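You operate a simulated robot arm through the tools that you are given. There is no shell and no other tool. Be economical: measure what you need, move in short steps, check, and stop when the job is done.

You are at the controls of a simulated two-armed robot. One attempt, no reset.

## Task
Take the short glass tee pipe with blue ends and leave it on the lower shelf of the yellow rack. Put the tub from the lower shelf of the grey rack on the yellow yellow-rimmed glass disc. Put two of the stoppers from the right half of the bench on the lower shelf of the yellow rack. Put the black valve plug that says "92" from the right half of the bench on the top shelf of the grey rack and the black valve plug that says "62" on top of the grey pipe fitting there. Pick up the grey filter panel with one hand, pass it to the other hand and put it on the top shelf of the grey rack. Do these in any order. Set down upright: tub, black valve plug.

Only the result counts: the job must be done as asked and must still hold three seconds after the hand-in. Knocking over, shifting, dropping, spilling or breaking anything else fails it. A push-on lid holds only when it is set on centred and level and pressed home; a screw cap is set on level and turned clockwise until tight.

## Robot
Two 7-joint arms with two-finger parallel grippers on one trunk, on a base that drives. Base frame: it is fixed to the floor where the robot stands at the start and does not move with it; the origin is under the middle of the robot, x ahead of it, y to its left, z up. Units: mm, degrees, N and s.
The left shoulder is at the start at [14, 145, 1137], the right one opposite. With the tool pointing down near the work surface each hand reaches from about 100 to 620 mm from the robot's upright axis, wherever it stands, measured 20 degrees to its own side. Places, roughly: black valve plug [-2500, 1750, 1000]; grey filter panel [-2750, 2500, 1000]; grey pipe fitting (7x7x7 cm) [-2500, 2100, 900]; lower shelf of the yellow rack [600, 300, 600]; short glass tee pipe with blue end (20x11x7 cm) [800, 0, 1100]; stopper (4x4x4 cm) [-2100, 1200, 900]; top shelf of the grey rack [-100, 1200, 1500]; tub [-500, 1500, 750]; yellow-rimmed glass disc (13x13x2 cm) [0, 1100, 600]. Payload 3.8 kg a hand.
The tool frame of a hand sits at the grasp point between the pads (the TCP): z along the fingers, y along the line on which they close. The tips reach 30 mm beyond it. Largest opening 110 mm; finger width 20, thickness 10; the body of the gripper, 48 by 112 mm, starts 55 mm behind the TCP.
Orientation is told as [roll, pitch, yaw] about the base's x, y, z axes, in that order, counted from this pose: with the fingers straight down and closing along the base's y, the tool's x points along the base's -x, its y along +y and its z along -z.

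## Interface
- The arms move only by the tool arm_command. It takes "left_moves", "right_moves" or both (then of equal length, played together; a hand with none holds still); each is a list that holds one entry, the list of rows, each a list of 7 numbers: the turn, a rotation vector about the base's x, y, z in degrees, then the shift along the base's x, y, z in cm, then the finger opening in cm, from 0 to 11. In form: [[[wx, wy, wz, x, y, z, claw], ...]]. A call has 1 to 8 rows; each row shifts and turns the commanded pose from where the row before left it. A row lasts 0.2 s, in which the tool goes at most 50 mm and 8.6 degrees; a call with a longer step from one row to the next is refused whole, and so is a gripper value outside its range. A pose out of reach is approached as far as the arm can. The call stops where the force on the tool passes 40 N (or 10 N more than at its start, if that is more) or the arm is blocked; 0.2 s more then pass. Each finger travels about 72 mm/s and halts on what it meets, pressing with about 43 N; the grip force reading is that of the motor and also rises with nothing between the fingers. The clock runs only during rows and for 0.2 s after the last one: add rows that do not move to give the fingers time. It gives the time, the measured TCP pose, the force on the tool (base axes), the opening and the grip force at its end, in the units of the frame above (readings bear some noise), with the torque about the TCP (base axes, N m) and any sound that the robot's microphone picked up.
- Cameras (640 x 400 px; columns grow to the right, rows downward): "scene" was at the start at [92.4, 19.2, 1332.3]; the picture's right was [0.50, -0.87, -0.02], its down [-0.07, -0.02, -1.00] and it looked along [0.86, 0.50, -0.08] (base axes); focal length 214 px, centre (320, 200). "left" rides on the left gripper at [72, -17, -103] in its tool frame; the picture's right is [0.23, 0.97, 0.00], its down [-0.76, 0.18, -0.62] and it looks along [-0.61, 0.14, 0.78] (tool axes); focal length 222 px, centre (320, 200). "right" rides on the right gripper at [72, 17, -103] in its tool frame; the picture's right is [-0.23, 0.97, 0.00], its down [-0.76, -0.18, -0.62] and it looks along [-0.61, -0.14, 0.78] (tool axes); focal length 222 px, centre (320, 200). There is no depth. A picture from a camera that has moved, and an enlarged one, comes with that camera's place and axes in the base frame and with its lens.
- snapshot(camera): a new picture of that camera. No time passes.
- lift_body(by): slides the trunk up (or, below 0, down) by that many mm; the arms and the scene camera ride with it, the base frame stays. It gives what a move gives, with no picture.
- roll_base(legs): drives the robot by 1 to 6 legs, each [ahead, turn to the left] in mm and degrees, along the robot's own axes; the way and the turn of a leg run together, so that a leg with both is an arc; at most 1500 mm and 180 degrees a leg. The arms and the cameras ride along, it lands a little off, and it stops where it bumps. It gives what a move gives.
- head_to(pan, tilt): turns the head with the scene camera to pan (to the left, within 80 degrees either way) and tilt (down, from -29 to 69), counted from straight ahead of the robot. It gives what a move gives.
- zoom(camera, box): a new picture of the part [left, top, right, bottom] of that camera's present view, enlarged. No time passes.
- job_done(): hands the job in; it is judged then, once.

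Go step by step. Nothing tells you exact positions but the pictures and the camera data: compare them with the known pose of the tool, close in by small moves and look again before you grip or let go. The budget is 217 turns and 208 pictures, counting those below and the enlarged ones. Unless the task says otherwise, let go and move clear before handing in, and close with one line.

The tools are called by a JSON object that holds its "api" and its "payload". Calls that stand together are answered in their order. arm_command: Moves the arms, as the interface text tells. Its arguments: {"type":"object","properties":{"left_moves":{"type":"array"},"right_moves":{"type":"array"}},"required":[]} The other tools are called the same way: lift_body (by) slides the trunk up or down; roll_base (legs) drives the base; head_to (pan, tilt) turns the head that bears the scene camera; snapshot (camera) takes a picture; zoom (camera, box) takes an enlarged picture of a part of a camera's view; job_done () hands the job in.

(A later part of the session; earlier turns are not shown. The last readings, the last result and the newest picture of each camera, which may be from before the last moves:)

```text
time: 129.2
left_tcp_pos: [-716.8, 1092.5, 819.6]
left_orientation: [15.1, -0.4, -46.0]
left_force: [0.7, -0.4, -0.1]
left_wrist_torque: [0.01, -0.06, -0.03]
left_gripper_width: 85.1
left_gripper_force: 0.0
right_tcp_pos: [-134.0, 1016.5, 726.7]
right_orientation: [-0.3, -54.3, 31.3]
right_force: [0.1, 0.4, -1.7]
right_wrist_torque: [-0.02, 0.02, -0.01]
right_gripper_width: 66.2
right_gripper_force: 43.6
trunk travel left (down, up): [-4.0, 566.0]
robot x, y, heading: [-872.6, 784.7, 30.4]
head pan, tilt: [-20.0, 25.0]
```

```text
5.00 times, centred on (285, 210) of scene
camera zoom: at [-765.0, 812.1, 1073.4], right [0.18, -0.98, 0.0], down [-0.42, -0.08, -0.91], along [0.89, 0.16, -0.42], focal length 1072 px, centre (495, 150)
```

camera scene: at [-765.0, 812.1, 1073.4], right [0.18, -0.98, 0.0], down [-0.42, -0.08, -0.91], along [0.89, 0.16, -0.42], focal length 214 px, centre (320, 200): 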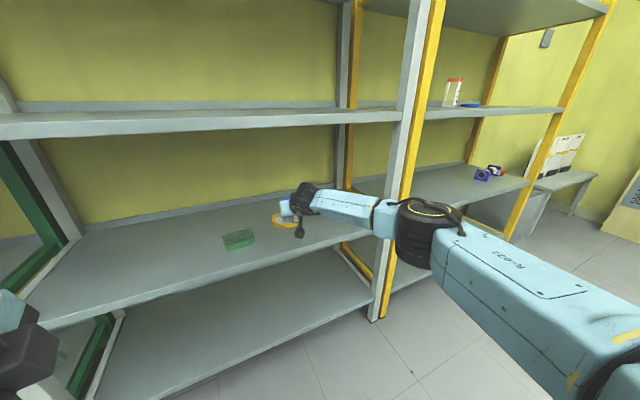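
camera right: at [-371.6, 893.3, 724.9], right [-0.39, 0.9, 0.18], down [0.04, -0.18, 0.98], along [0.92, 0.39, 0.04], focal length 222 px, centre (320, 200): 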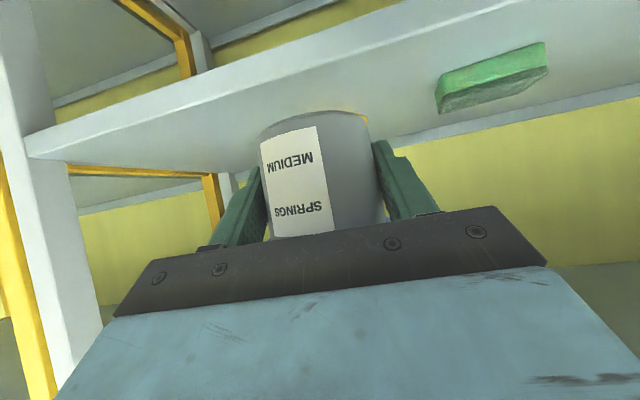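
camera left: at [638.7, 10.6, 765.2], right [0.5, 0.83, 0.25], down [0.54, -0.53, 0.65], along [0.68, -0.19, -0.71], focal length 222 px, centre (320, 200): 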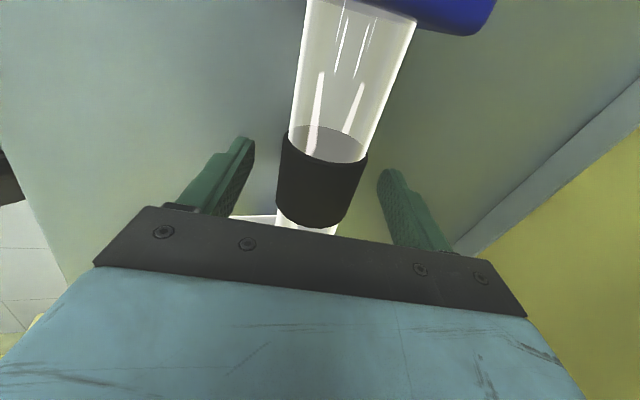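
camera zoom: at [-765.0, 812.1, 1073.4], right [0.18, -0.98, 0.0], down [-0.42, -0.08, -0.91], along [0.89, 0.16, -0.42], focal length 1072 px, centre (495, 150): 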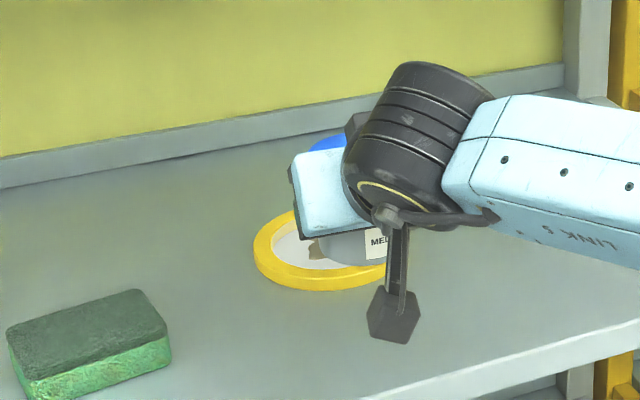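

The disc centre works out at about (-26, 1086). I'll drive 60 mm and do the rest with the arm.

{"api": "roll_base", "payload": {"legs": [[60, 0]]}}

{"api": "snapshot", "payload": {"camera": "scene"}}

```text
time: 130.2
left_tcp_pos: [-664.4, 1121.6, 817.7]
left_orientation: [15.1, -0.4, -46.0]
left_force: [0.4, 0.7, 0.2]
left_wrist_torque: [-0.02, 0.0, -0.01]
left_gripper_width: 85.0
left_gripper_force: 0.1
right_tcp_pos: [-83.2, 1045.0, 725.3]
right_orientation: [-0.1, -54.3, 31.2]
right_force: [1.1, 0.1, -2.0]
right_wrist_torque: [0.02, -0.01, -0.01]
right_gripper_width: 66.0
right_gripper_force: 42.5
trunk travel left (down, up): [-4.0, 566.0]
robot x, y, heading: [-826.4, 811.9, 30.2]
head pan, tilt: [-20.0, 25.0]
```

```text
149 pictures are left
camera scene: at [-713.9, 841.9, 1073.4], right [0.18, -0.98, 0.0], down [-0.42, -0.08, -0.91], along [0.89, 0.16, -0.42], focal length 214 px, centre (320, 200)
```

scene: 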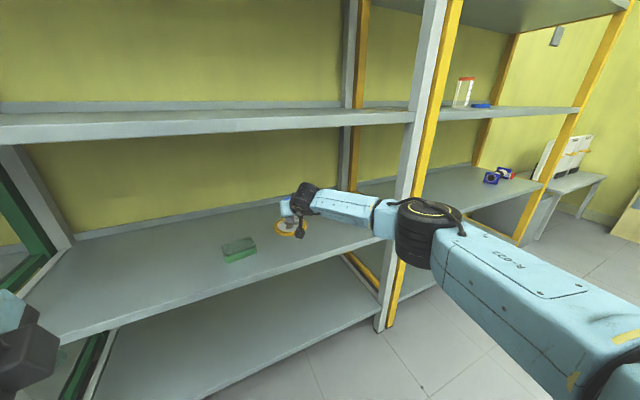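

{"api": "arm_command", "payload": {"right_moves": [[[0, 0, 0, 2.35, 1.7, 0, 5], [0, 0, 0, 2.3, 1.7, 0, 5], [0, 0, 0, 0, 0, -1, 5], [0, 0, 0, 0, 0, -1, 5]]]}}

{"api": "zoom", "payload": {"camera": "scene", "box": [230, 170, 340, 250]}}

{"api": "snapshot", "payload": {"camera": "right"}}

```text
time: 131.2
left_tcp_pos: [-665.1, 1122.6, 818.2]
left_orientation: [15.2, -0.4, -45.9]
left_force: [-0.6, 0.7, -0.7]
left_wrist_torque: [-0.01, 0.0, 0.0]
left_gripper_width: 84.9
left_gripper_force: 0.0
right_tcp_pos: [-59.9, 1063.8, 702.4]
right_orientation: [-0.2, -54.3, 31.2]
right_force: [-0.4, -0.7, -1.5]
right_wrist_torque: [-0.01, 0.02, 0.01]
right_gripper_width: 66.2
right_gripper_force: 42.6
right hand out of reach, approached as far as the arm can: row 2
trunk travel left (down, up): [-4.0, 566.0]
robot x, y, heading: [-822.3, 814.1, 30.3]
head pan, tilt: [-20.0, 25.0]
```

```text
5.00 times, centred on (285, 210) of scene
camera zoom: at [-714.0, 841.9, 1073.4], right [0.18, -0.98, 0.0], down [-0.42, -0.08, -0.91], along [0.89, 0.16, -0.42], focal length 1072 px, centre (495, 150)
```

zoom: 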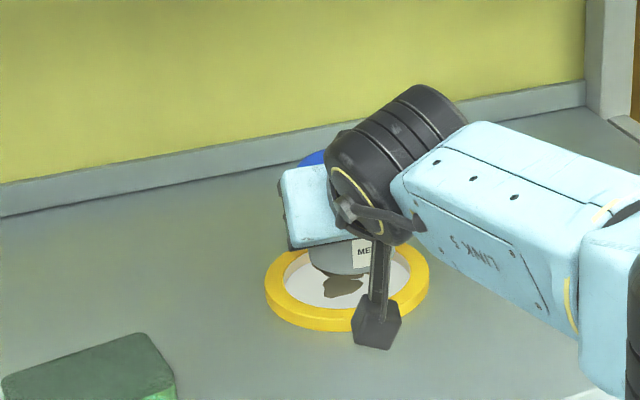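

```text
147 pictures are left
camera right: at [-176.0, 1014.2, 701.9], right [-0.39, 0.9, 0.18], down [0.04, -0.18, 0.98], along [0.92, 0.39, 0.04], focal length 222 px, centre (320, 200)
```

right: 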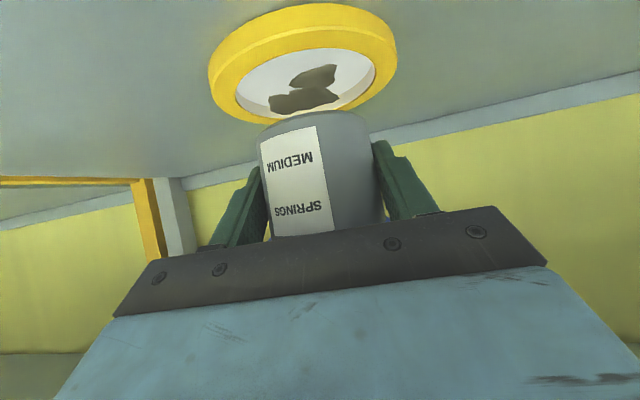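

The arm is at its limit about 28 mm short, so I'll drive that distance with the base.

{"api": "roll_base", "payload": {"legs": [[30, 0]]}}

{"api": "snapshot", "payload": {"camera": "right"}}

{"api": "zoom", "payload": {"camera": "scene", "box": [230, 170, 340, 250]}}

```text
time: 132.0
left_tcp_pos: [-638.8, 1136.7, 817.4]
left_orientation: [15.3, -0.3, -46.0]
left_force: [-1.0, 0.3, -0.1]
left_wrist_torque: [0.03, 0.04, 0.04]
left_gripper_width: 85.0
left_gripper_force: 0.1
right_tcp_pos: [-34.2, 1079.8, 702.9]
right_orientation: [-0.2, -54.3, 31.2]
right_force: [-0.5, 0.1, -1.4]
right_wrist_torque: [0.02, 0.04, -0.02]
right_gripper_width: 66.3
right_gripper_force: 42.9
trunk travel left (down, up): [-4.0, 566.0]
robot x, y, heading: [-799.5, 831.8, 30.2]
head pan, tilt: [-20.0, 25.0]
```

```text
146 pictures are left
camera right: at [-150.2, 1029.2, 702.0], right [-0.39, 0.9, 0.18], down [0.04, -0.18, 0.98], along [0.92, 0.39, 0.04], focal length 222 px, centre (320, 200)
```

right: 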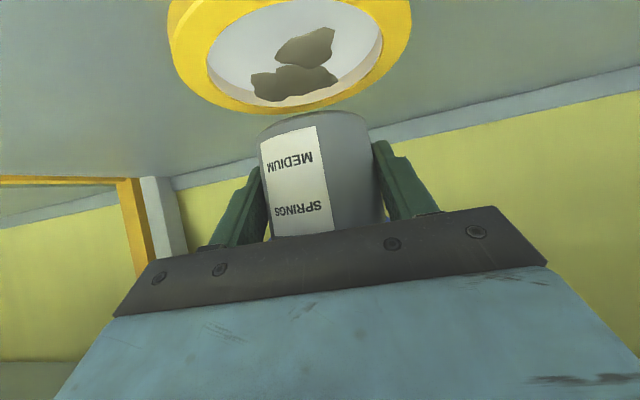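

```text
5.00 times, centred on (285, 210) of scene
camera zoom: at [-688.3, 856.9, 1073.4], right [0.18, -0.98, 0.0], down [-0.42, -0.08, -0.91], along [0.89, 0.16, -0.42], focal length 1072 px, centre (495, 150)
```

zoom: 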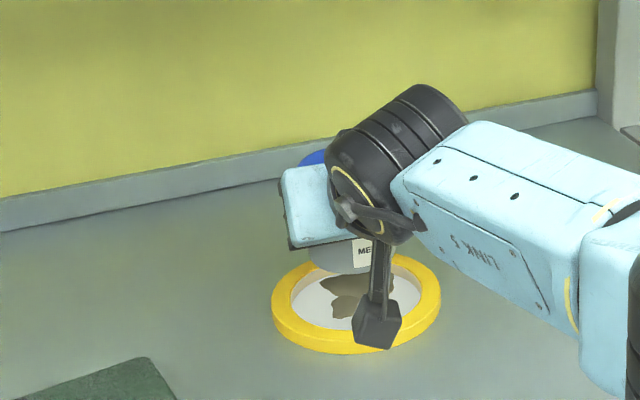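

The tub is centred over the disc within about 5 mm. Lowering in steps.

{"api": "arm_command", "payload": {"right_moves": [[[0, 0, 0, 0, -0.3, -0.8, 5], [0, 0, 0, 0, 0, -0.8, 5], [0, 0, 0, 0, 0, -0.6, 5]]]}}

{"api": "snapshot", "payload": {"camera": "right"}}

{"api": "zoom", "payload": {"camera": "scene", "box": [230, 170, 340, 250]}}

```text
time: 132.8
left_tcp_pos: [-640.7, 1136.5, 819.9]
left_orientation: [15.3, -0.5, -46.0]
left_force: [0.8, 1.0, -0.5]
left_wrist_torque: [-0.04, 0.0, 0.0]
left_gripper_width: 84.7
left_gripper_force: 0.0
right_tcp_pos: [-35.1, 1073.8, 677.2]
right_orientation: [-0.2, -54.3, 31.1]
right_force: [0.0, 0.1, -1.4]
right_wrist_torque: [0.03, 0.03, 0.01]
right_gripper_width: 66.3
right_gripper_force: 43.0
right hand out of reach, approached as far as the arm can: row 3
trunk travel left (down, up): [-4.0, 566.0]
robot x, y, heading: [-797.5, 827.1, 30.4]
head pan, tilt: [-20.0, 25.0]
```

```text
144 pictures are left
camera right: at [-152.3, 1023.4, 676.3], right [-0.39, 0.9, 0.18], down [0.04, -0.18, 0.98], along [0.92, 0.39, 0.04], focal length 222 px, centre (320, 200)
```

right: 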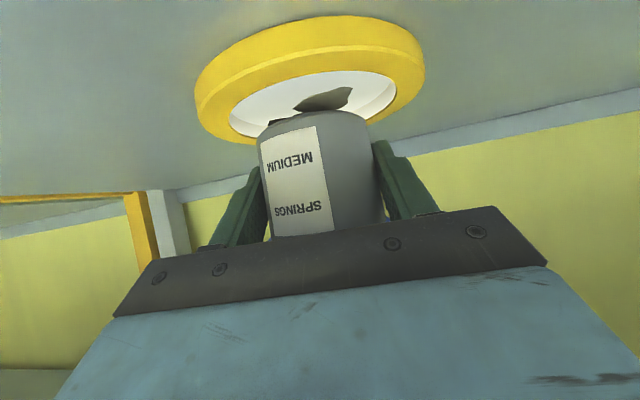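

```text
5.00 times, centred on (285, 210) of scene
camera zoom: at [-688.4, 856.8, 1073.4], right [0.18, -0.98, 0.0], down [-0.42, -0.08, -0.91], along [0.89, 0.16, -0.42], focal length 1072 px, centre (495, 150)
```

zoom: 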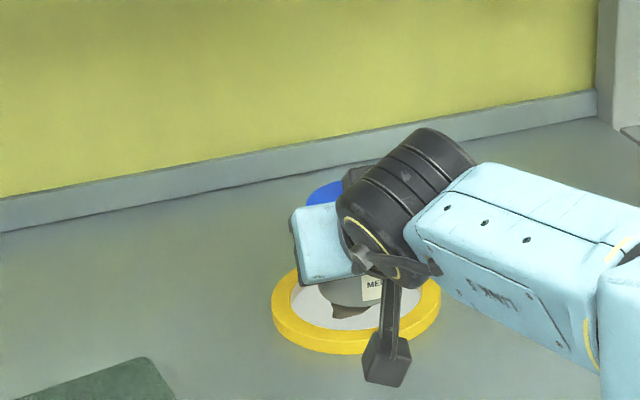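

Lateral alignment is good, but the arm is at its reach limit. I'll raise slightly, drive 40 mm closer and pull the hand back the same amount.

{"api": "arm_command", "payload": {"right_moves": [[[0, 0, 0, 0, 0, 1, 5], [0, 0, 0, -1.7, -1, 1, 5], [0, 0, 0, -1.75, -1, 0, 5]]]}}

{"api": "roll_base", "payload": {"legs": [[40, 0]]}}

{"api": "snapshot", "payload": {"camera": "scene"}}

```text
time: 133.6
left_tcp_pos: [-639.6, 1136.9, 818.0]
left_orientation: [15.2, -0.4, -46.0]
left_force: [-0.5, -0.1, -0.4]
left_wrist_torque: [-0.01, -0.01, -0.04]
left_gripper_width: 85.2
left_gripper_force: 0.1
right_tcp_pos: [-69.3, 1053.4, 696.9]
right_orientation: [-0.3, -54.3, 31.1]
right_force: [-0.7, 0.2, -1.7]
right_wrist_torque: [-0.01, 0.02, -0.01]
right_gripper_width: 66.2
right_gripper_force: 43.2
trunk travel left (down, up): [-4.0, 566.0]
robot x, y, heading: [-796.3, 829.0, 30.3]
head pan, tilt: [-20.0, 25.0]
```

```text
time: 134.5
left_tcp_pos: [-605.3, 1158.1, 818.9]
left_orientation: [15.2, -0.4, -46.0]
left_force: [0.0, 0.4, 0.6]
left_wrist_torque: [0.02, 0.03, -0.01]
left_gripper_width: 85.1
left_gripper_force: 0.1
right_tcp_pos: [-35.0, 1074.6, 698.0]
right_orientation: [-0.2, -54.3, 31.1]
right_force: [0.6, 0.2, -1.6]
right_wrist_torque: [0.0, 0.02, 0.0]
right_gripper_width: 66.2
right_gripper_force: 43.2
trunk travel left (down, up): [-4.0, 566.0]
robot x, y, heading: [-760.5, 848.5, 30.3]
head pan, tilt: [-20.0, 25.0]
```

```text
142 pictures are left
camera scene: at [-653.9, 877.0, 1073.4], right [0.18, -0.98, 0.0], down [-0.42, -0.08, -0.91], along [0.89, 0.16, -0.42], focal length 214 px, centre (320, 200)
```

scene: 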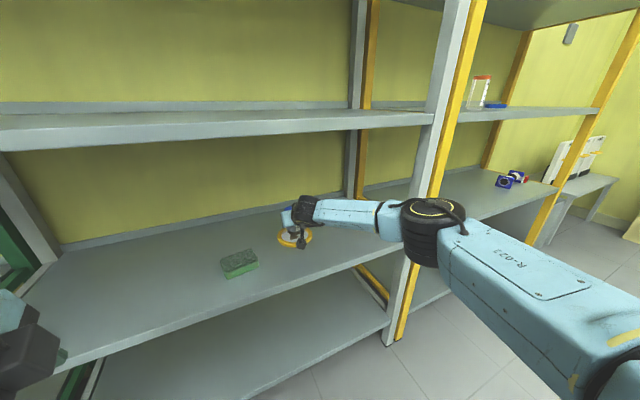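

Lowering the tub onto the disc with force watch.

{"api": "arm_command", "payload": {"right_moves": [[[0, 0, 0, 0, 0, -1, 5], [0, 0, 0, 0, 0.2, -1, 5], [0, 0, 0, 0, 0, -0.3, 5], [0, 0, 0, 0, 0, -0.3, 5]]]}}

{"api": "arm_command", "payload": {"right_moves": [[[0, 0, 0, 0, 0, -0.3, 5], [0, 0, 0, 0, 0, -0.2, 5]]]}}

{"api": "snapshot", "payload": {"camera": "right"}}

```text
time: 135.5
left_tcp_pos: [-604.4, 1156.7, 820.1]
left_orientation: [15.3, -0.4, -46.0]
left_force: [-0.9, -0.5, -0.6]
left_wrist_torque: [0.01, 0.0, -0.02]
left_gripper_width: 84.8
left_gripper_force: 0.1
right_tcp_pos: [-35.8, 1075.6, 671.1]
right_orientation: [-0.2, -54.3, 31.2]
right_force: [0.3, 0.5, -2.2]
right_wrist_torque: [-0.01, -0.01, 0.01]
right_gripper_width: 66.0
right_gripper_force: 42.7
trunk travel left (down, up): [-4.0, 566.0]
robot x, y, heading: [-759.5, 847.5, 30.5]
head pan, tilt: [-20.0, 25.0]
```

```text
time: 136.1
left_tcp_pos: [-606.4, 1157.2, 818.0]
left_orientation: [15.3, -0.4, -46.0]
left_force: [0.5, -0.5, 0.2]
left_wrist_torque: [-0.01, 0.01, -0.03]
left_gripper_width: 84.7
left_gripper_force: 0.0
right_tcp_pos: [-35.7, 1076.5, 667.8]
right_orientation: [-0.2, -54.4, 31.2]
right_force: [-0.1, 0.0, 1.2]
right_wrist_torque: [0.08, -0.07, 0.03]
right_gripper_width: 66.3
right_gripper_force: 43.1
trunk travel left (down, up): [-4.0, 566.0]
robot x, y, heading: [-764.9, 846.1, 30.6]
head pan, tilt: [-20.0, 25.0]
```

```text
141 pictures are left
camera right: at [-152.4, 1026.5, 666.7], right [-0.39, 0.9, 0.18], down [0.04, -0.18, 0.98], along [0.92, 0.39, 0.04], focal length 222 px, centre (320, 200)
```

right: 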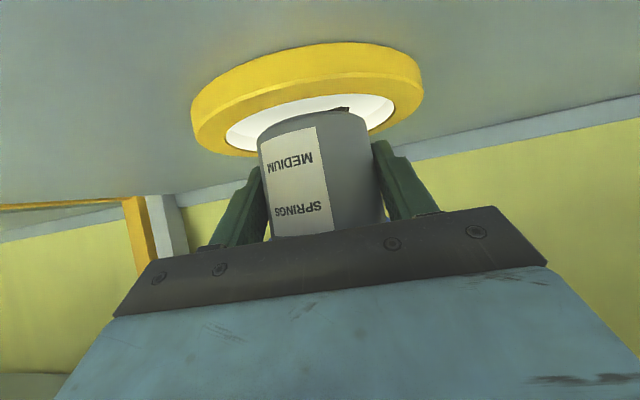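

Light contact has begun, with the tub inside the rim. One more small step, then I'll check.

{"api": "arm_command", "payload": {"right_moves": [[[0, 0, 0, 0, 0, -0.15, 5], [0, 0, 0, 0, 0, 0, 5]]]}}

{"api": "zoom", "payload": {"camera": "right", "box": [170, 20, 450, 200]}}

{"api": "zoom", "payload": {"camera": "scene", "box": [240, 180, 350, 260]}}

```text
time: 136.7
left_tcp_pos: [-607.1, 1156.6, 819.6]
left_orientation: [15.2, -0.6, -46.0]
left_force: [0.4, -0.2, -0.6]
left_wrist_torque: [0.01, 0.04, -0.01]
left_gripper_width: 85.1
left_gripper_force: 0.1
right_tcp_pos: [-36.2, 1076.2, 668.0]
right_orientation: [-0.2, -54.4, 31.2]
right_force: [0.8, 1.9, 8.7]
right_wrist_torque: [-0.02, 0.2, -0.03]
right_gripper_width: 65.9
right_gripper_force: 42.8
trunk travel left (down, up): [-4.0, 566.0]
robot x, y, heading: [-764.0, 849.6, 30.5]
head pan, tilt: [-20.0, 25.0]
```

```text
2.22 times, centred on (310, 110) of right
camera zoom: at [-152.4, 1026.5, 666.4], right [-0.39, 0.9, 0.18], down [0.04, -0.18, 0.98], along [0.92, 0.39, 0.04], focal length 494 px, centre (342, 400)
```

zoom: 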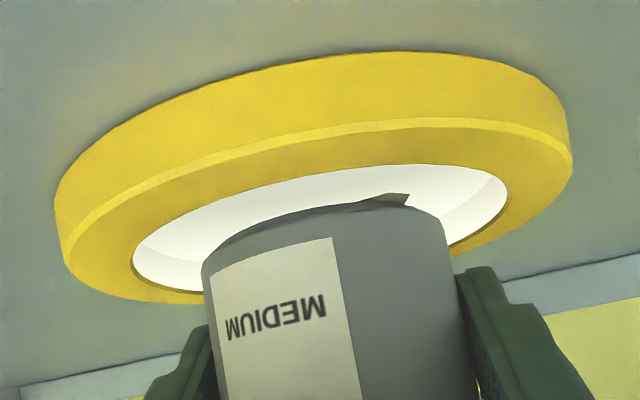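

```text
5.00 times, centred on (295, 220) of scene
camera zoom: at [-654.9, 876.7, 1073.6], right [0.18, -0.98, 0.0], down [-0.41, -0.08, -0.91], along [0.89, 0.16, -0.42], focal length 1072 px, centre (445, 100)
```

zoom: 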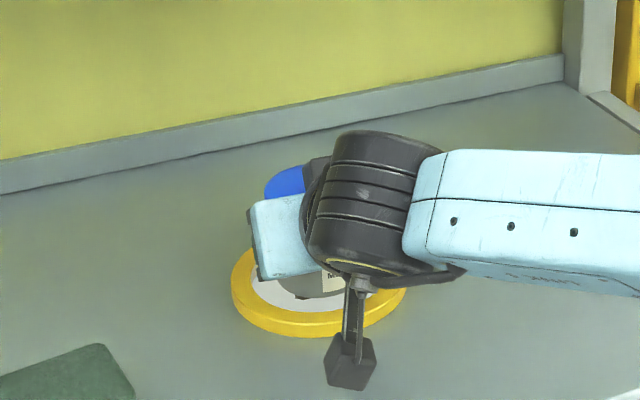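

The tub sits on the glass inside the rim. I'll release and withdraw up and back.

{"api": "arm_command", "payload": {"right_moves": [[[0, 0, 0, 0, 0, 0.1, 5.5], [0, 0, 0, 0, 0, 0, 7.5], [0, 0, 0, 0, 0, 0, 9.5], [0, 0, 0, 0, 0, 0, 9.5], [0, 0, 0, 0, 0, 0, 9.5]]]}}

{"api": "arm_command", "payload": {"right_moves": [[[0, 0, 0, -1.4, -0.85, 0.8, 9.5], [0, 0, 0, -2, -1.2, 1, 9.5], [0, 0, 0, -2.5, -1.5, 1, 9.5], [0, 0, 0, -3, -1.8, 1, 9.5], [0, 0, 0, -3, -1.8, 1, 9.5]]]}}

{"api": "snapshot", "payload": {"camera": "right"}}

{"api": "snapshot", "payload": {"camera": "scene"}}

```text
time: 137.9
left_tcp_pos: [-605.3, 1157.0, 819.8]
left_orientation: [15.2, -0.5, -46.0]
left_force: [0.2, 0.0, 1.6]
left_wrist_torque: [-0.02, 0.06, 0.0]
left_gripper_width: 85.1
left_gripper_force: 0.1
right_tcp_pos: [-35.8, 1076.9, 666.4]
right_orientation: [-0.2, -54.4, 31.2]
right_force: [0.6, 0.2, 0.2]
right_wrist_torque: [0.01, 0.03, 0.03]
right_gripper_width: 95.2
right_gripper_force: 0.0
trunk travel left (down, up): [-4.0, 566.0]
robot x, y, heading: [-764.0, 848.7, 30.1]
head pan, tilt: [-20.0, 25.0]
```

```text
time: 139.1
left_tcp_pos: [-606.1, 1157.3, 819.3]
left_orientation: [15.1, -0.4, -45.9]
left_force: [0.0, -0.3, -0.3]
left_wrist_torque: [0.04, -0.01, -0.01]
left_gripper_width: 85.2
left_gripper_force: 0.1
right_tcp_pos: [-155.1, 1005.2, 714.4]
right_orientation: [-0.2, -54.3, 31.2]
right_force: [0.0, -0.9, 0.2]
right_wrist_torque: [0.01, -0.01, 0.02]
right_gripper_width: 95.0
right_gripper_force: 0.1
trunk travel left (down, up): [-4.0, 566.0]
robot x, y, heading: [-762.2, 846.5, 30.3]
head pan, tilt: [-20.0, 25.0]
```

```text
138 pictures are left
camera right: at [-271.6, 954.9, 713.9], right [-0.39, 0.9, 0.18], down [0.04, -0.18, 0.98], along [0.92, 0.39, 0.04], focal length 222 px, centre (320, 200)
```

right: 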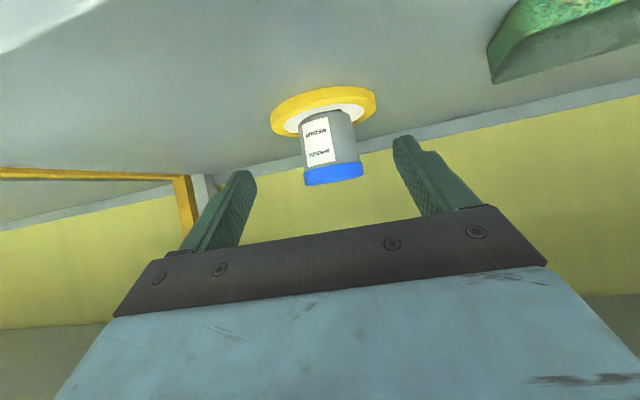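

```text
137 pictures are left
camera scene: at [-654.2, 876.9, 1073.5], right [0.18, -0.98, 0.0], down [-0.42, -0.08, -0.91], along [0.89, 0.16, -0.42], focal length 214 px, centre (320, 200)
```

scene: 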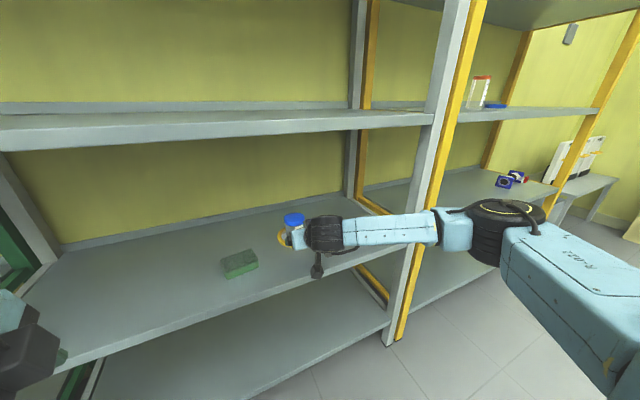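

The tub stands on the disc. Now for the bench: I'll back out, raise the trunk again, and go look at it.

{"api": "roll_base", "payload": {"legs": [[-450, 0], [0, 92]]}}

{"api": "lift_body", "payload": {"by": 330}}

{"api": "head_to", "payload": {"pan": 20, "tilt": 10}}

{"api": "snapshot", "payload": {"camera": "scene"}}

```text
time: 145.7
left_tcp_pos: [-1462.0, 771.5, 818.9]
left_orientation: [15.2, -0.4, 45.6]
left_force: [-0.1, 0.8, -0.1]
left_wrist_torque: [-0.03, 0.01, 0.03]
left_gripper_width: 85.0
left_gripper_force: 0.0
right_tcp_pos: [-1321.8, 1224.4, 714.2]
right_orientation: [-0.2, -54.3, 122.7]
right_force: [0.0, -0.2, 0.2]
right_wrist_torque: [0.0, 0.01, -0.01]
right_gripper_width: 95.0
right_gripper_force: 0.1
trunk travel left (down, up): [-4.0, 566.0]
robot x, y, heading: [-1150.0, 617.3, 121.9]
head pan, tilt: [-20.0, 25.0]
```

```text
time: 148.9
left_tcp_pos: [-1461.5, 769.8, 1148.6]
left_orientation: [15.2, -0.4, 45.5]
left_force: [0.6, 0.3, 0.6]
left_wrist_torque: [-0.03, -0.03, 0.01]
left_gripper_width: 85.1
left_gripper_force: 0.0
right_tcp_pos: [-1322.1, 1224.9, 1044.8]
right_orientation: [-0.2, -54.4, 122.7]
right_force: [0.0, -0.3, 0.7]
right_wrist_torque: [0.0, 0.02, 0.0]
right_gripper_width: 95.4
right_gripper_force: 0.0
trunk travel left (down, up): [-334.0, 236.0]
robot x, y, heading: [-1145.5, 617.6, 121.5]
head pan, tilt: [-20.0, 25.0]
```

```text
time: 150.0
left_tcp_pos: [-1463.3, 770.3, 1149.9]
left_orientation: [15.2, -0.4, 45.5]
left_force: [0.2, -0.6, 0.0]
left_wrist_torque: [0.02, 0.0, -0.01]
left_gripper_width: 85.3
left_gripper_force: 0.0
right_tcp_pos: [-1322.1, 1224.3, 1044.6]
right_orientation: [-0.2, -54.3, 122.6]
right_force: [0.6, -0.7, 0.8]
right_wrist_torque: [-0.03, -0.02, 0.01]
right_gripper_width: 95.1
right_gripper_force: 0.0
trunk travel left (down, up): [-334.0, 236.0]
robot x, y, heading: [-1152.5, 620.8, 121.6]
head pan, tilt: [20.0, 10.0]
```

```text
136 pictures are left
camera scene: at [-1233.4, 698.5, 1427.8], right [0.62, 0.79, 0.0], down [0.14, -0.11, -0.98], along [-0.77, 0.61, -0.17], focal length 214 px, centre (320, 200)
```

scene: 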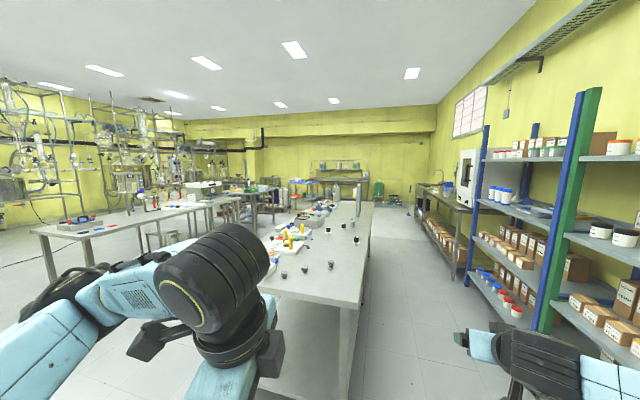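

The bench runs away from me, with dark plugs on its near part. I'll zoom in.

{"api": "zoom", "payload": {"camera": "scene", "box": [240, 170, 400, 290]}}

```text
3.33 times, centred on (320, 230) of scene
camera zoom: at [-1233.4, 698.5, 1427.8], right [0.62, 0.79, 0.0], down [0.14, -0.11, -0.98], along [-0.77, 0.61, -0.17], focal length 715 px, centre (320, 100)
```

zoom: 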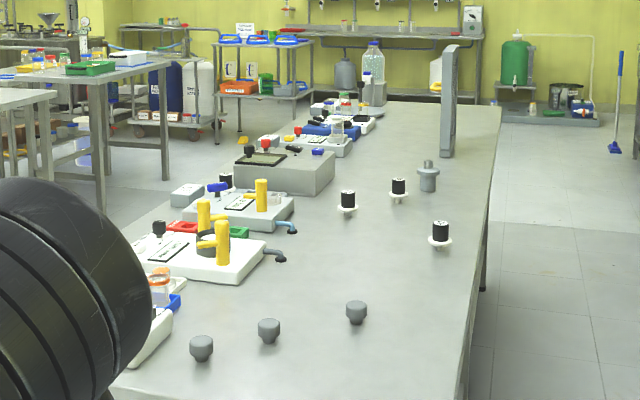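

Three grey stoppers stand at the near end, three black plugs in the middle, then the grey fitting, with the filter panel upright beyond. I'll bring both hands to the tool-down pose first.

{"api": "arm_command", "payload": {"right_moves": [[[-6.54, -4.19, 0, 1.6, -2.6, 0.8, 9], [-6.54, -4.19, 0, 1.6, -2.6, 0.8, 9], [-6.54, -4.19, 0, 1.6, -2.6, 0.8, 9], [-6.54, -4.19, 0, 1.6, -2.6, 0.8, 9], [-6.54, -4.19, 0, 1.6, -2.6, 0.8, 9], [-6.54, -4.19, 0, 1.6, -2.6, 0.8, 9], [-6.54, -4.19, 0, 1.6, -2.6, 0.8, 9], [0, 0, -1, 0, 0, 0, 9]]], "left_moves": [[[-5.3, -5.4, 0, -0.3, 0.5, 0, 9], [-5.3, -5.4, 0, -0.3, 0.5, 0, 9], [0, 0, 8.4, -0.3, 0.5, 0, 9], [0, 0, 8.4, -0.3, 0.5, 0, 9], [0, 0, 8.4, -0.3, 0.5, 0, 9], [0, 0, 8.4, -0.3, 0.5, 0, 9], [0, 0, 8.4, -0.3, 0.5, 0, 9], [0, 0, 8.4, -0.3, 0.5, 0, 9]]]}}

{"api": "arm_command", "payload": {"left_moves": [[[0, 0, 8.4, 0, 0, 0, 9], [0, 0, 8.4, 0, 0, 0, 9], [0, 0, 8.4, 0, 0, 0, 9]]]}}

{"api": "snapshot", "payload": {"camera": "scene"}}

```text
time: 151.8
left_tcp_pos: [-1486.7, 810.5, 1148.0]
left_orientation: [0.1, -0.5, 96.1]
left_force: [0.6, 0.2, 0.7]
left_wrist_torque: [0.01, 0.0, -0.02]
left_gripper_width: 90.0
left_gripper_force: 0.1
right_tcp_pos: [-1210.6, 1043.8, 1100.5]
right_orientation: [-0.2, 0.1, 121.7]
right_force: [0.3, -0.6, 0.7]
right_wrist_torque: [0.01, 0.03, 0.0]
right_gripper_width: 90.1
right_gripper_force: 0.0
trunk travel left (down, up): [-334.0, 236.0]
robot x, y, heading: [-1150.1, 618.6, 121.8]
head pan, tilt: [20.0, 10.0]
```

```text
time: 152.6
left_tcp_pos: [-1485.2, 810.2, 1148.7]
left_orientation: [0.1, -0.4, 121.3]
left_force: [0.3, 0.1, 0.6]
left_wrist_torque: [0.01, 0.0, -0.01]
left_gripper_width: 90.0
left_gripper_force: 0.2
right_tcp_pos: [-1210.8, 1042.3, 1099.7]
right_orientation: [-0.2, 0.1, 121.6]
right_force: [-0.5, 0.0, 0.0]
right_wrist_torque: [-0.02, 0.0, 0.02]
right_gripper_width: 89.9
right_gripper_force: 0.2
trunk travel left (down, up): [-334.0, 236.0]
robot x, y, heading: [-1149.1, 622.0, 121.9]
head pan, tilt: [20.0, 10.0]
```

```text
134 pictures are left
camera scene: at [-1233.4, 698.4, 1427.8], right [0.62, 0.79, 0.0], down [0.14, -0.11, -0.98], along [-0.77, 0.61, -0.17], focal length 214 px, centre (320, 200)
```

scene: 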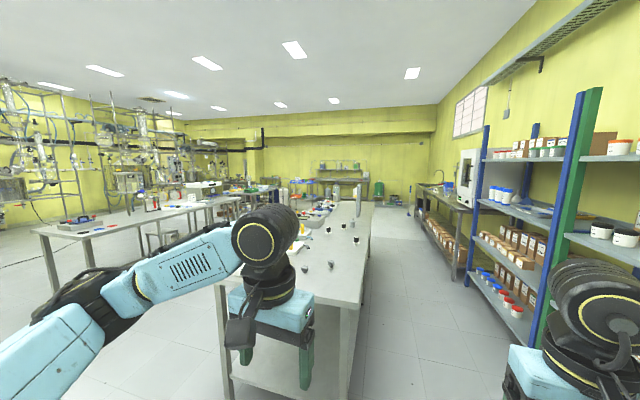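

The stoppers are only 100–250 mm in from the bench's near end, so I'll stand at that end with the left hand for one stopper and the right for another.

{"api": "roll_base", "payload": {"legs": [[0, 40.9], [571, 0], [0, -40.3]]}}

{"api": "head_to", "payload": {"pan": 0, "tilt": 30}}

{"api": "snapshot", "payload": {"camera": "scene"}}

```text
time: 159.6
left_tcp_pos: [-2037.5, 971.9, 1149.0]
left_orientation: [0.1, -0.5, 122.2]
left_force: [0.5, -0.3, 0.7]
left_wrist_torque: [0.01, -0.01, 0.03]
left_gripper_width: 89.9
left_gripper_force: 0.0
right_tcp_pos: [-1765.2, 1210.6, 1099.9]
right_orientation: [-0.1, 0.0, 122.7]
right_force: [0.8, 0.1, 0.6]
right_wrist_torque: [0.01, -0.03, 0.03]
right_gripper_width: 90.0
right_gripper_force: 0.0
trunk travel left (down, up): [-334.0, 236.0]
robot x, y, heading: [-1694.1, 789.3, 123.0]
head pan, tilt: [20.0, 10.0]
```

```text
time: 160.4
left_tcp_pos: [-2039.0, 972.3, 1148.5]
left_orientation: [0.0, -0.4, 122.2]
left_force: [0.3, 0.0, -0.8]
left_wrist_torque: [0.0, 0.01, 0.0]
left_gripper_width: 89.9
left_gripper_force: 0.1
right_tcp_pos: [-1764.9, 1210.8, 1100.1]
right_orientation: [-0.3, 0.1, 122.6]
right_force: [-0.4, 0.0, -0.9]
right_wrist_torque: [-0.03, 0.04, 0.02]
right_gripper_width: 89.9
right_gripper_force: 0.1
trunk travel left (down, up): [-334.0, 236.0]
robot x, y, heading: [-1696.5, 791.9, 122.8]
head pan, tilt: [0.0, 30.0]
```

```text
133 pictures are left
camera scene: at [-1757.7, 885.6, 1395.5], right [0.84, 0.54, 0.0], down [0.27, -0.42, -0.87], along [-0.47, 0.73, -0.5], focal length 214 px, centre (320, 200)
```

scene: 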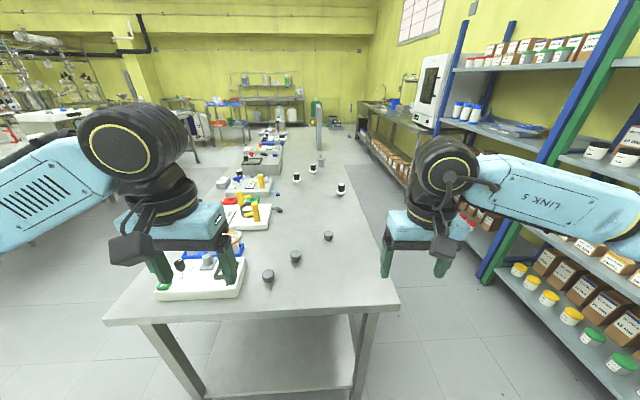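

From here the stoppers are near (-2083, 1448), (-2124, 1295) and (-2147, 1189), with the bench top at about 845. I'll drive 150 mm closer and measure again.

{"api": "roll_base", "payload": {"legs": [[150, 0]]}}

{"api": "snapshot", "payload": {"camera": "scene"}}

{"api": "snapshot", "payload": {"camera": "right"}}

{"api": "snapshot", "payload": {"camera": "left"}}

```text
time: 161.8
left_tcp_pos: [-2120.3, 1098.0, 1146.8]
left_orientation: [0.1, -0.4, 122.2]
left_force: [-0.9, 0.3, 0.0]
left_wrist_torque: [-0.02, -0.02, -0.02]
left_gripper_width: 90.2
left_gripper_force: 0.0
right_tcp_pos: [-1849.0, 1336.2, 1100.3]
right_orientation: [-0.3, 0.1, 122.6]
right_force: [0.9, -1.0, -0.4]
right_wrist_torque: [-0.02, 0.03, -0.01]
right_gripper_width: 90.0
right_gripper_force: 0.1
trunk travel left (down, up): [-334.0, 236.0]
robot x, y, heading: [-1779.9, 915.9, 123.0]
head pan, tilt: [0.0, 30.0]
```

```text
132 pictures are left
camera scene: at [-1839.9, 1012.6, 1395.4], right [0.84, 0.54, 0.0], down [0.27, -0.42, -0.87], along [-0.47, 0.73, -0.5], focal length 214 px, centre (320, 200)
```

scene: 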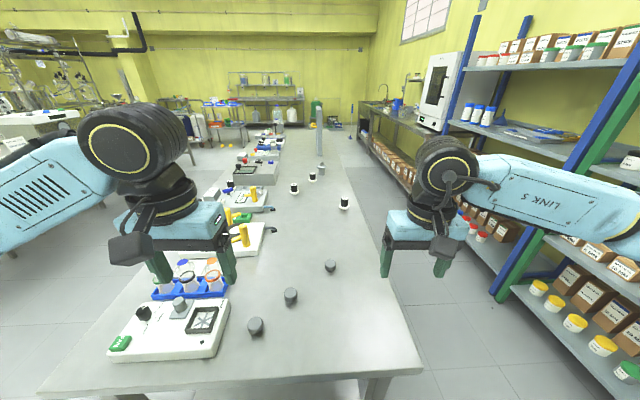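

```text
131 pictures are left
camera right: at [-1823.3, 1267.1, 1201.4], right [-0.94, -0.34, 0.0], down [-0.27, 0.74, 0.62], along [-0.21, 0.59, -0.78], focal length 222 px, centre (320, 200)
```

right: 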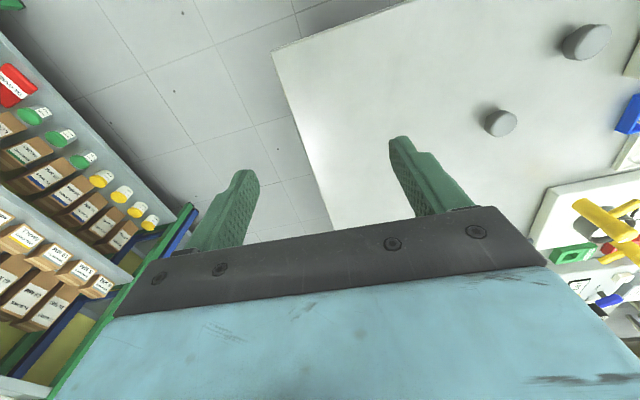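

```text
130 pictures are left
camera left: at [-2065.4, 1046.2, 1252.1], right [-0.7, -0.71, 0.0], down [-0.55, 0.55, 0.63], along [-0.45, 0.44, -0.78], focal length 222 px, centre (320, 200)
```

left: 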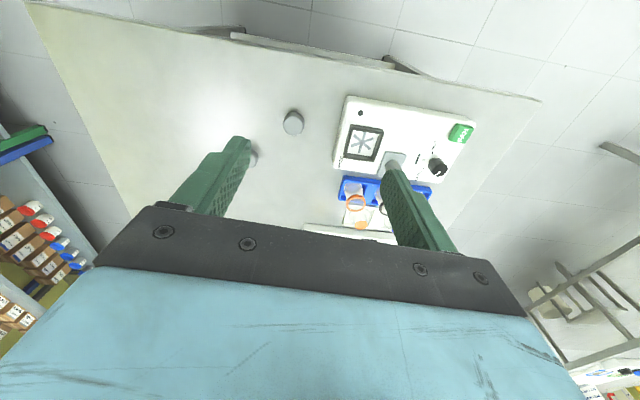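

Triangulating: stopper 2 is at (-2109, 1285, 877), stopper 1 near (-2076, 1436), and the bench top is about 855. First the left hand goes above stopper 2.

{"api": "arm_command", "payload": {"left_moves": [[[0, 0, 0, 0.2, 3.1, -3.1, 8], [0, 0, 0, 0.2, 3.1, -3.1, 8], [0, 0, 0, 0.2, 3.1, -3.1, 8], [0, 0, 0, 0.2, 3.1, -3.1, 8], [0, 0, 0, 0.2, 3.1, -3.1, 8], [0, 0, 0, 0.1, 3.1, -2.5, 8]]]}}

{"api": "snapshot", "payload": {"camera": "left"}}

{"api": "snapshot", "payload": {"camera": "scene"}}

```text
time: 163.2
left_tcp_pos: [-2108.8, 1286.1, 966.5]
left_orientation: [0.1, -0.4, 122.3]
left_force: [0.1, 0.2, -0.5]
left_wrist_torque: [-0.02, 0.01, -0.01]
left_gripper_width: 79.8
left_gripper_force: 0.1
right_tcp_pos: [-1847.7, 1336.2, 1101.2]
right_orientation: [-0.2, 0.2, 122.7]
right_force: [0.5, 0.1, -1.5]
right_wrist_torque: [0.0, -0.01, 0.01]
right_gripper_width: 90.1
right_gripper_force: 0.0
trunk travel left (down, up): [-334.0, 236.0]
robot x, y, heading: [-1780.3, 917.1, 122.9]
head pan, tilt: [0.0, 30.0]
```

```text
129 pictures are left
camera left: at [-2053.1, 1232.7, 1071.1], right [-0.7, -0.71, 0.0], down [-0.55, 0.55, 0.63], along [-0.45, 0.44, -0.78], focal length 222 px, centre (320, 200)
```

left: 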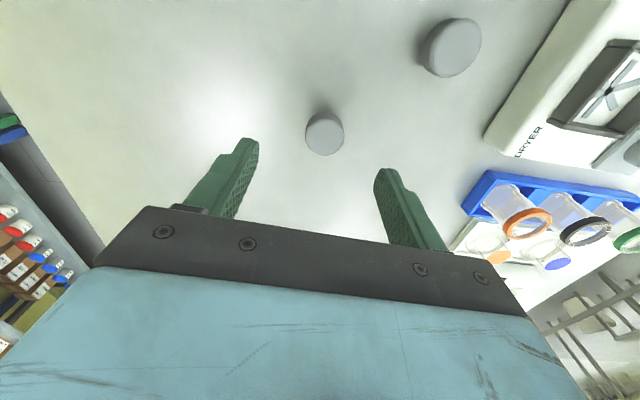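

```text
128 pictures are left
camera scene: at [-1839.0, 1012.4, 1395.4], right [0.84, 0.54, 0.0], down [0.27, -0.42, -0.87], along [-0.47, 0.73, -0.5], focal length 214 px, centre (320, 200)
```

scene: 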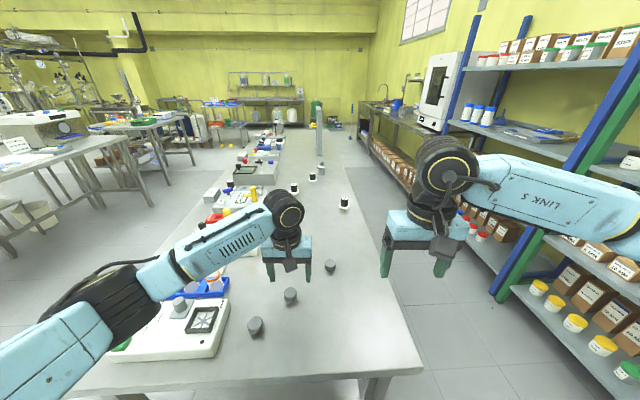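

Stopper 2 lies right below the left hand, about 4 mm off. I'll correct and descend.

{"api": "arm_command", "payload": {"left_moves": [[[0, 0, 0, -0.1, -0.3, -2, 8], [0, 0, 0, 0, 0, -2, 8], [0, 0, 0, 0, 0, -1.5, 8]]]}}

{"api": "snapshot", "payload": {"camera": "left"}}

{"api": "zoom", "payload": {"camera": "scene", "box": [220, 200, 380, 330]}}

```text
time: 164.0
left_tcp_pos: [-2109.6, 1281.8, 912.2]
left_orientation: [0.1, -0.5, 122.1]
left_force: [-0.2, -1.1, -1.2]
left_wrist_torque: [-0.03, -0.02, -0.02]
left_gripper_width: 80.0
left_gripper_force: 0.1
right_tcp_pos: [-1847.4, 1337.0, 1100.6]
right_orientation: [-0.2, 0.1, 122.8]
right_force: [0.7, 0.7, -0.2]
right_wrist_torque: [0.02, 0.02, 0.0]
right_gripper_width: 90.2
right_gripper_force: 0.1
trunk travel left (down, up): [-334.0, 236.0]
robot x, y, heading: [-1783.2, 916.3, 122.7]
head pan, tilt: [0.0, 30.0]
```

```text
127 pictures are left
camera left: at [-2054.5, 1228.8, 1017.2], right [-0.7, -0.71, 0.0], down [-0.55, 0.55, 0.63], along [-0.45, 0.44, -0.78], focal length 222 px, centre (320, 200)
```

left: 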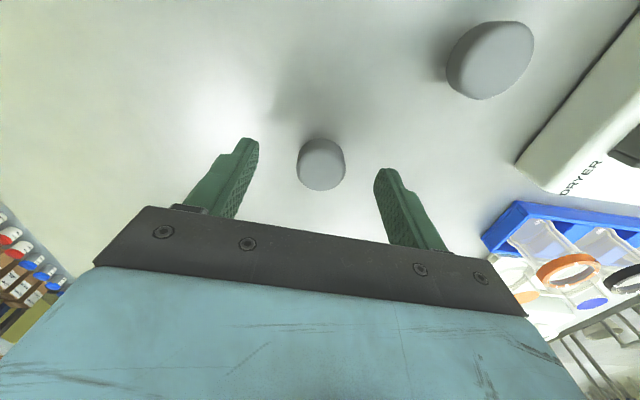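

```text
3.08 times, centred on (300, 265) of scene
camera zoom: at [-1839.3, 1011.7, 1395.5], right [0.84, 0.54, 0.0], down [0.27, -0.42, -0.87], along [-0.47, 0.73, -0.5], focal length 660 px, centre (382, 0)
```

zoom: 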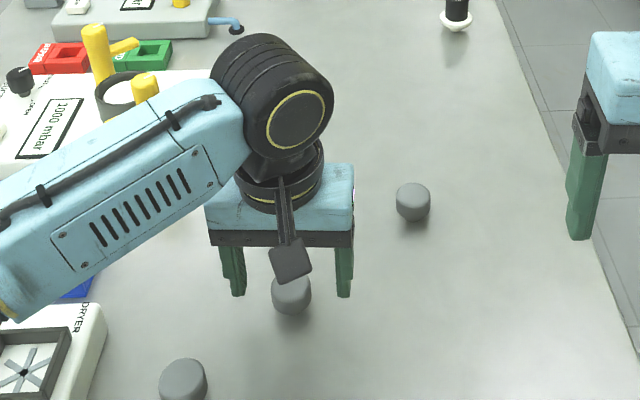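

{"api": "arm_command", "payload": {"left_moves": [[[0, 0, 0, 0.1, -0.1, -1.1, 8], [0, 0, 0, 0, 0, -1, 8]]]}}

{"api": "snapshot", "payload": {"camera": "left"}}

{"api": "zoom", "payload": {"camera": "scene", "box": [250, 240, 350, 320]}}

```text
time: 164.6
left_tcp_pos: [-2108.1, 1280.4, 892.3]
left_orientation: [0.2, -0.5, 122.3]
left_force: [-0.1, 0.6, -0.2]
left_wrist_torque: [0.03, 0.03, 0.0]
left_gripper_width: 80.0
left_gripper_force: 0.1
right_tcp_pos: [-1848.0, 1335.8, 1100.8]
right_orientation: [-0.1, 0.1, 122.9]
right_force: [-0.2, -0.2, 0.7]
right_wrist_torque: [-0.01, -0.01, -0.01]
right_gripper_width: 90.3
right_gripper_force: 0.1
trunk travel left (down, up): [-334.0, 236.0]
robot x, y, heading: [-1773.6, 916.2, 122.7]
head pan, tilt: [0.0, 30.0]
```

```text
125 pictures are left
camera left: at [-2053.9, 1227.2, 996.2], right [-0.7, -0.71, 0.0], down [-0.55, 0.55, 0.63], along [-0.45, 0.44, -0.78], focal length 222 px, centre (320, 200)
```

left: 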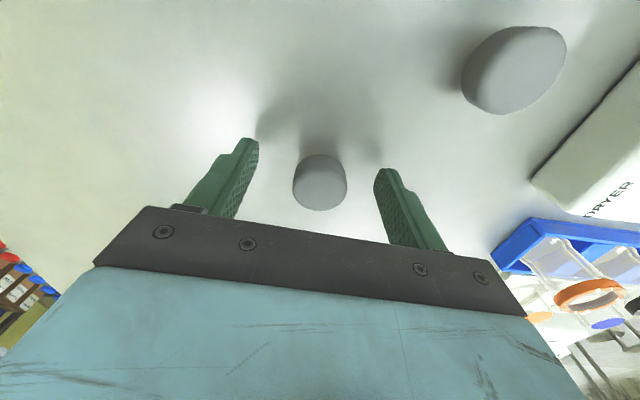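

```text
5.00 times, centred on (300, 280) of scene
camera zoom: at [-1839.3, 1011.7, 1395.5], right [0.84, 0.54, 0.0], down [0.27, -0.42, -0.87], along [-0.47, 0.73, -0.5], focal length 1072 px, centre (420, -200)
```

zoom: 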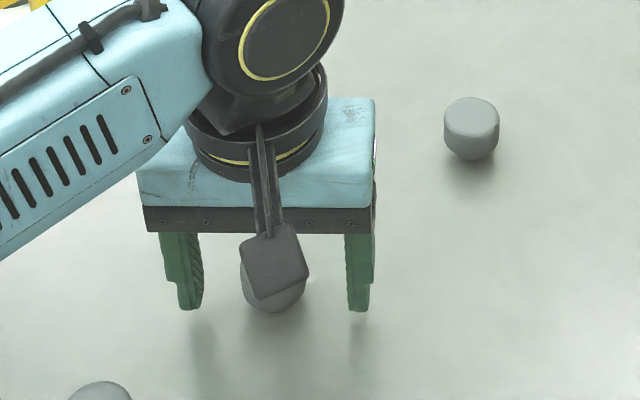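

The finger shadows show the tips still well above the bench, so I'll go a bit lower.

{"api": "arm_command", "payload": {"left_moves": [[[0, 0, 0, 0, 0, -0.8, 8], [0, 0, 0, 0, 0, -0.6, 8]]]}}

{"api": "zoom", "payload": {"camera": "scene", "box": [250, 240, 350, 320]}}

{"api": "zoom", "payload": {"camera": "left", "box": [220, 100, 420, 240]}}

```text
time: 165.2
left_tcp_pos: [-2107.9, 1279.0, 879.5]
left_orientation: [0.0, -0.5, 122.3]
left_force: [0.2, -2.5, 11.1]
left_wrist_torque: [-0.13, -0.07, -0.1]
left_gripper_width: 80.0
left_gripper_force: 0.1
right_tcp_pos: [-1846.2, 1334.2, 1099.8]
right_orientation: [-0.2, 0.0, 122.9]
right_force: [-0.8, -0.3, 0.3]
right_wrist_torque: [-0.01, 0.01, -0.01]
right_gripper_width: 89.9
right_gripper_force: 0.0
trunk travel left (down, up): [-334.0, 236.0]
robot x, y, heading: [-1778.0, 916.9, 123.2]
head pan, tilt: [0.0, 30.0]
```

```text
5.00 times, centred on (300, 280) of scene
camera zoom: at [-1838.7, 1010.5, 1395.7], right [0.84, 0.54, 0.0], down [0.27, -0.42, -0.87], along [-0.47, 0.73, -0.5], focal length 1072 px, centre (420, -200)
```

zoom: 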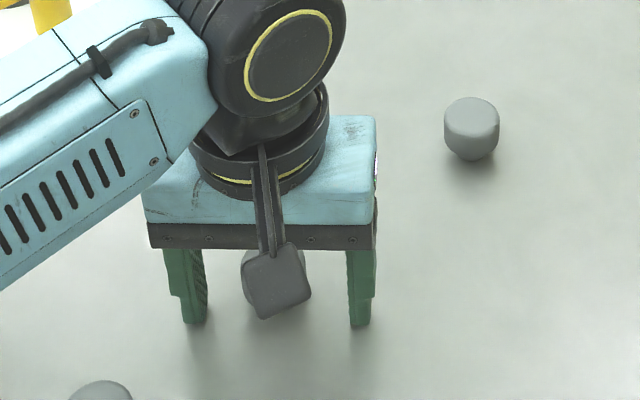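

```text
2.86 times, centred on (320, 170) of left
camera zoom: at [-2053.4, 1226.8, 983.9], right [-0.7, -0.71, 0.0], down [-0.55, 0.54, 0.63], along [-0.45, 0.44, -0.78], focal length 635 px, centre (320, 286)
```

zoom: 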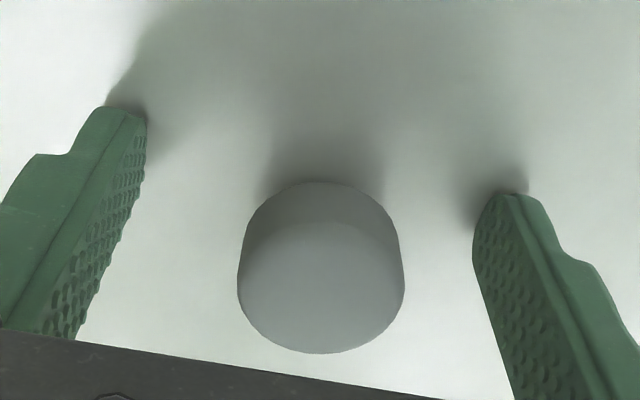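

The fingertips touched the bench at about 850. The stopper is about 9 mm farther along, so I'll lift 3 mm, shift, and grip.

{"api": "arm_command", "payload": {"left_moves": [[[0, 0, 0, 0, 0, 0.4, 8], [0, 0, 0, -0.6, 0.7, 0, 8], [0, 0, 0, 0, 0, 0, 2], [0, 0, 0, 0, 0, 0, 2], [0, 0, 0, 0, 0, 0, 2], [0, 0, 0, 0, 0, 0, 2]]]}}

{"api": "zoom", "payload": {"camera": "left", "box": [220, 100, 420, 240]}}

```text
time: 166.6
left_tcp_pos: [-2113.4, 1287.2, 881.9]
left_orientation: [0.1, -0.4, 122.3]
left_force: [0.1, -0.6, -0.9]
left_wrist_torque: [0.03, -0.01, 0.03]
left_gripper_width: 32.1
left_gripper_force: 42.9
right_tcp_pos: [-1846.6, 1336.0, 1100.8]
right_orientation: [0.0, 0.1, 122.7]
right_force: [-0.1, 0.2, 0.3]
right_wrist_torque: [0.04, -0.02, 0.01]
right_gripper_width: 90.2
right_gripper_force: 0.0
trunk travel left (down, up): [-334.0, 236.0]
robot x, y, heading: [-1778.2, 914.7, 122.9]
head pan, tilt: [0.0, 30.0]
```

```text
2.86 times, centred on (320, 170) of left
camera zoom: at [-2059.7, 1234.2, 986.3], right [-0.7, -0.71, 0.0], down [-0.55, 0.55, 0.63], along [-0.45, 0.44, -0.78], focal length 635 px, centre (320, 286)
```

zoom: 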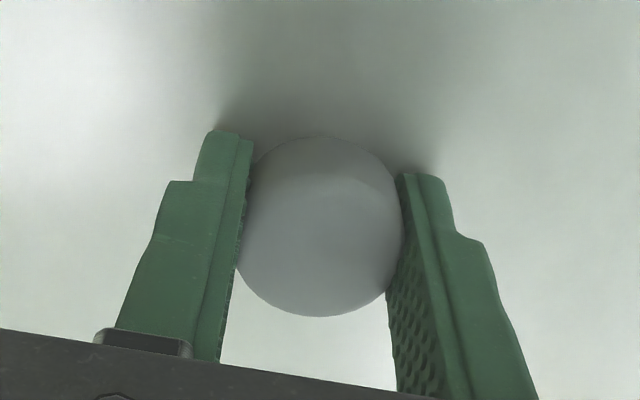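

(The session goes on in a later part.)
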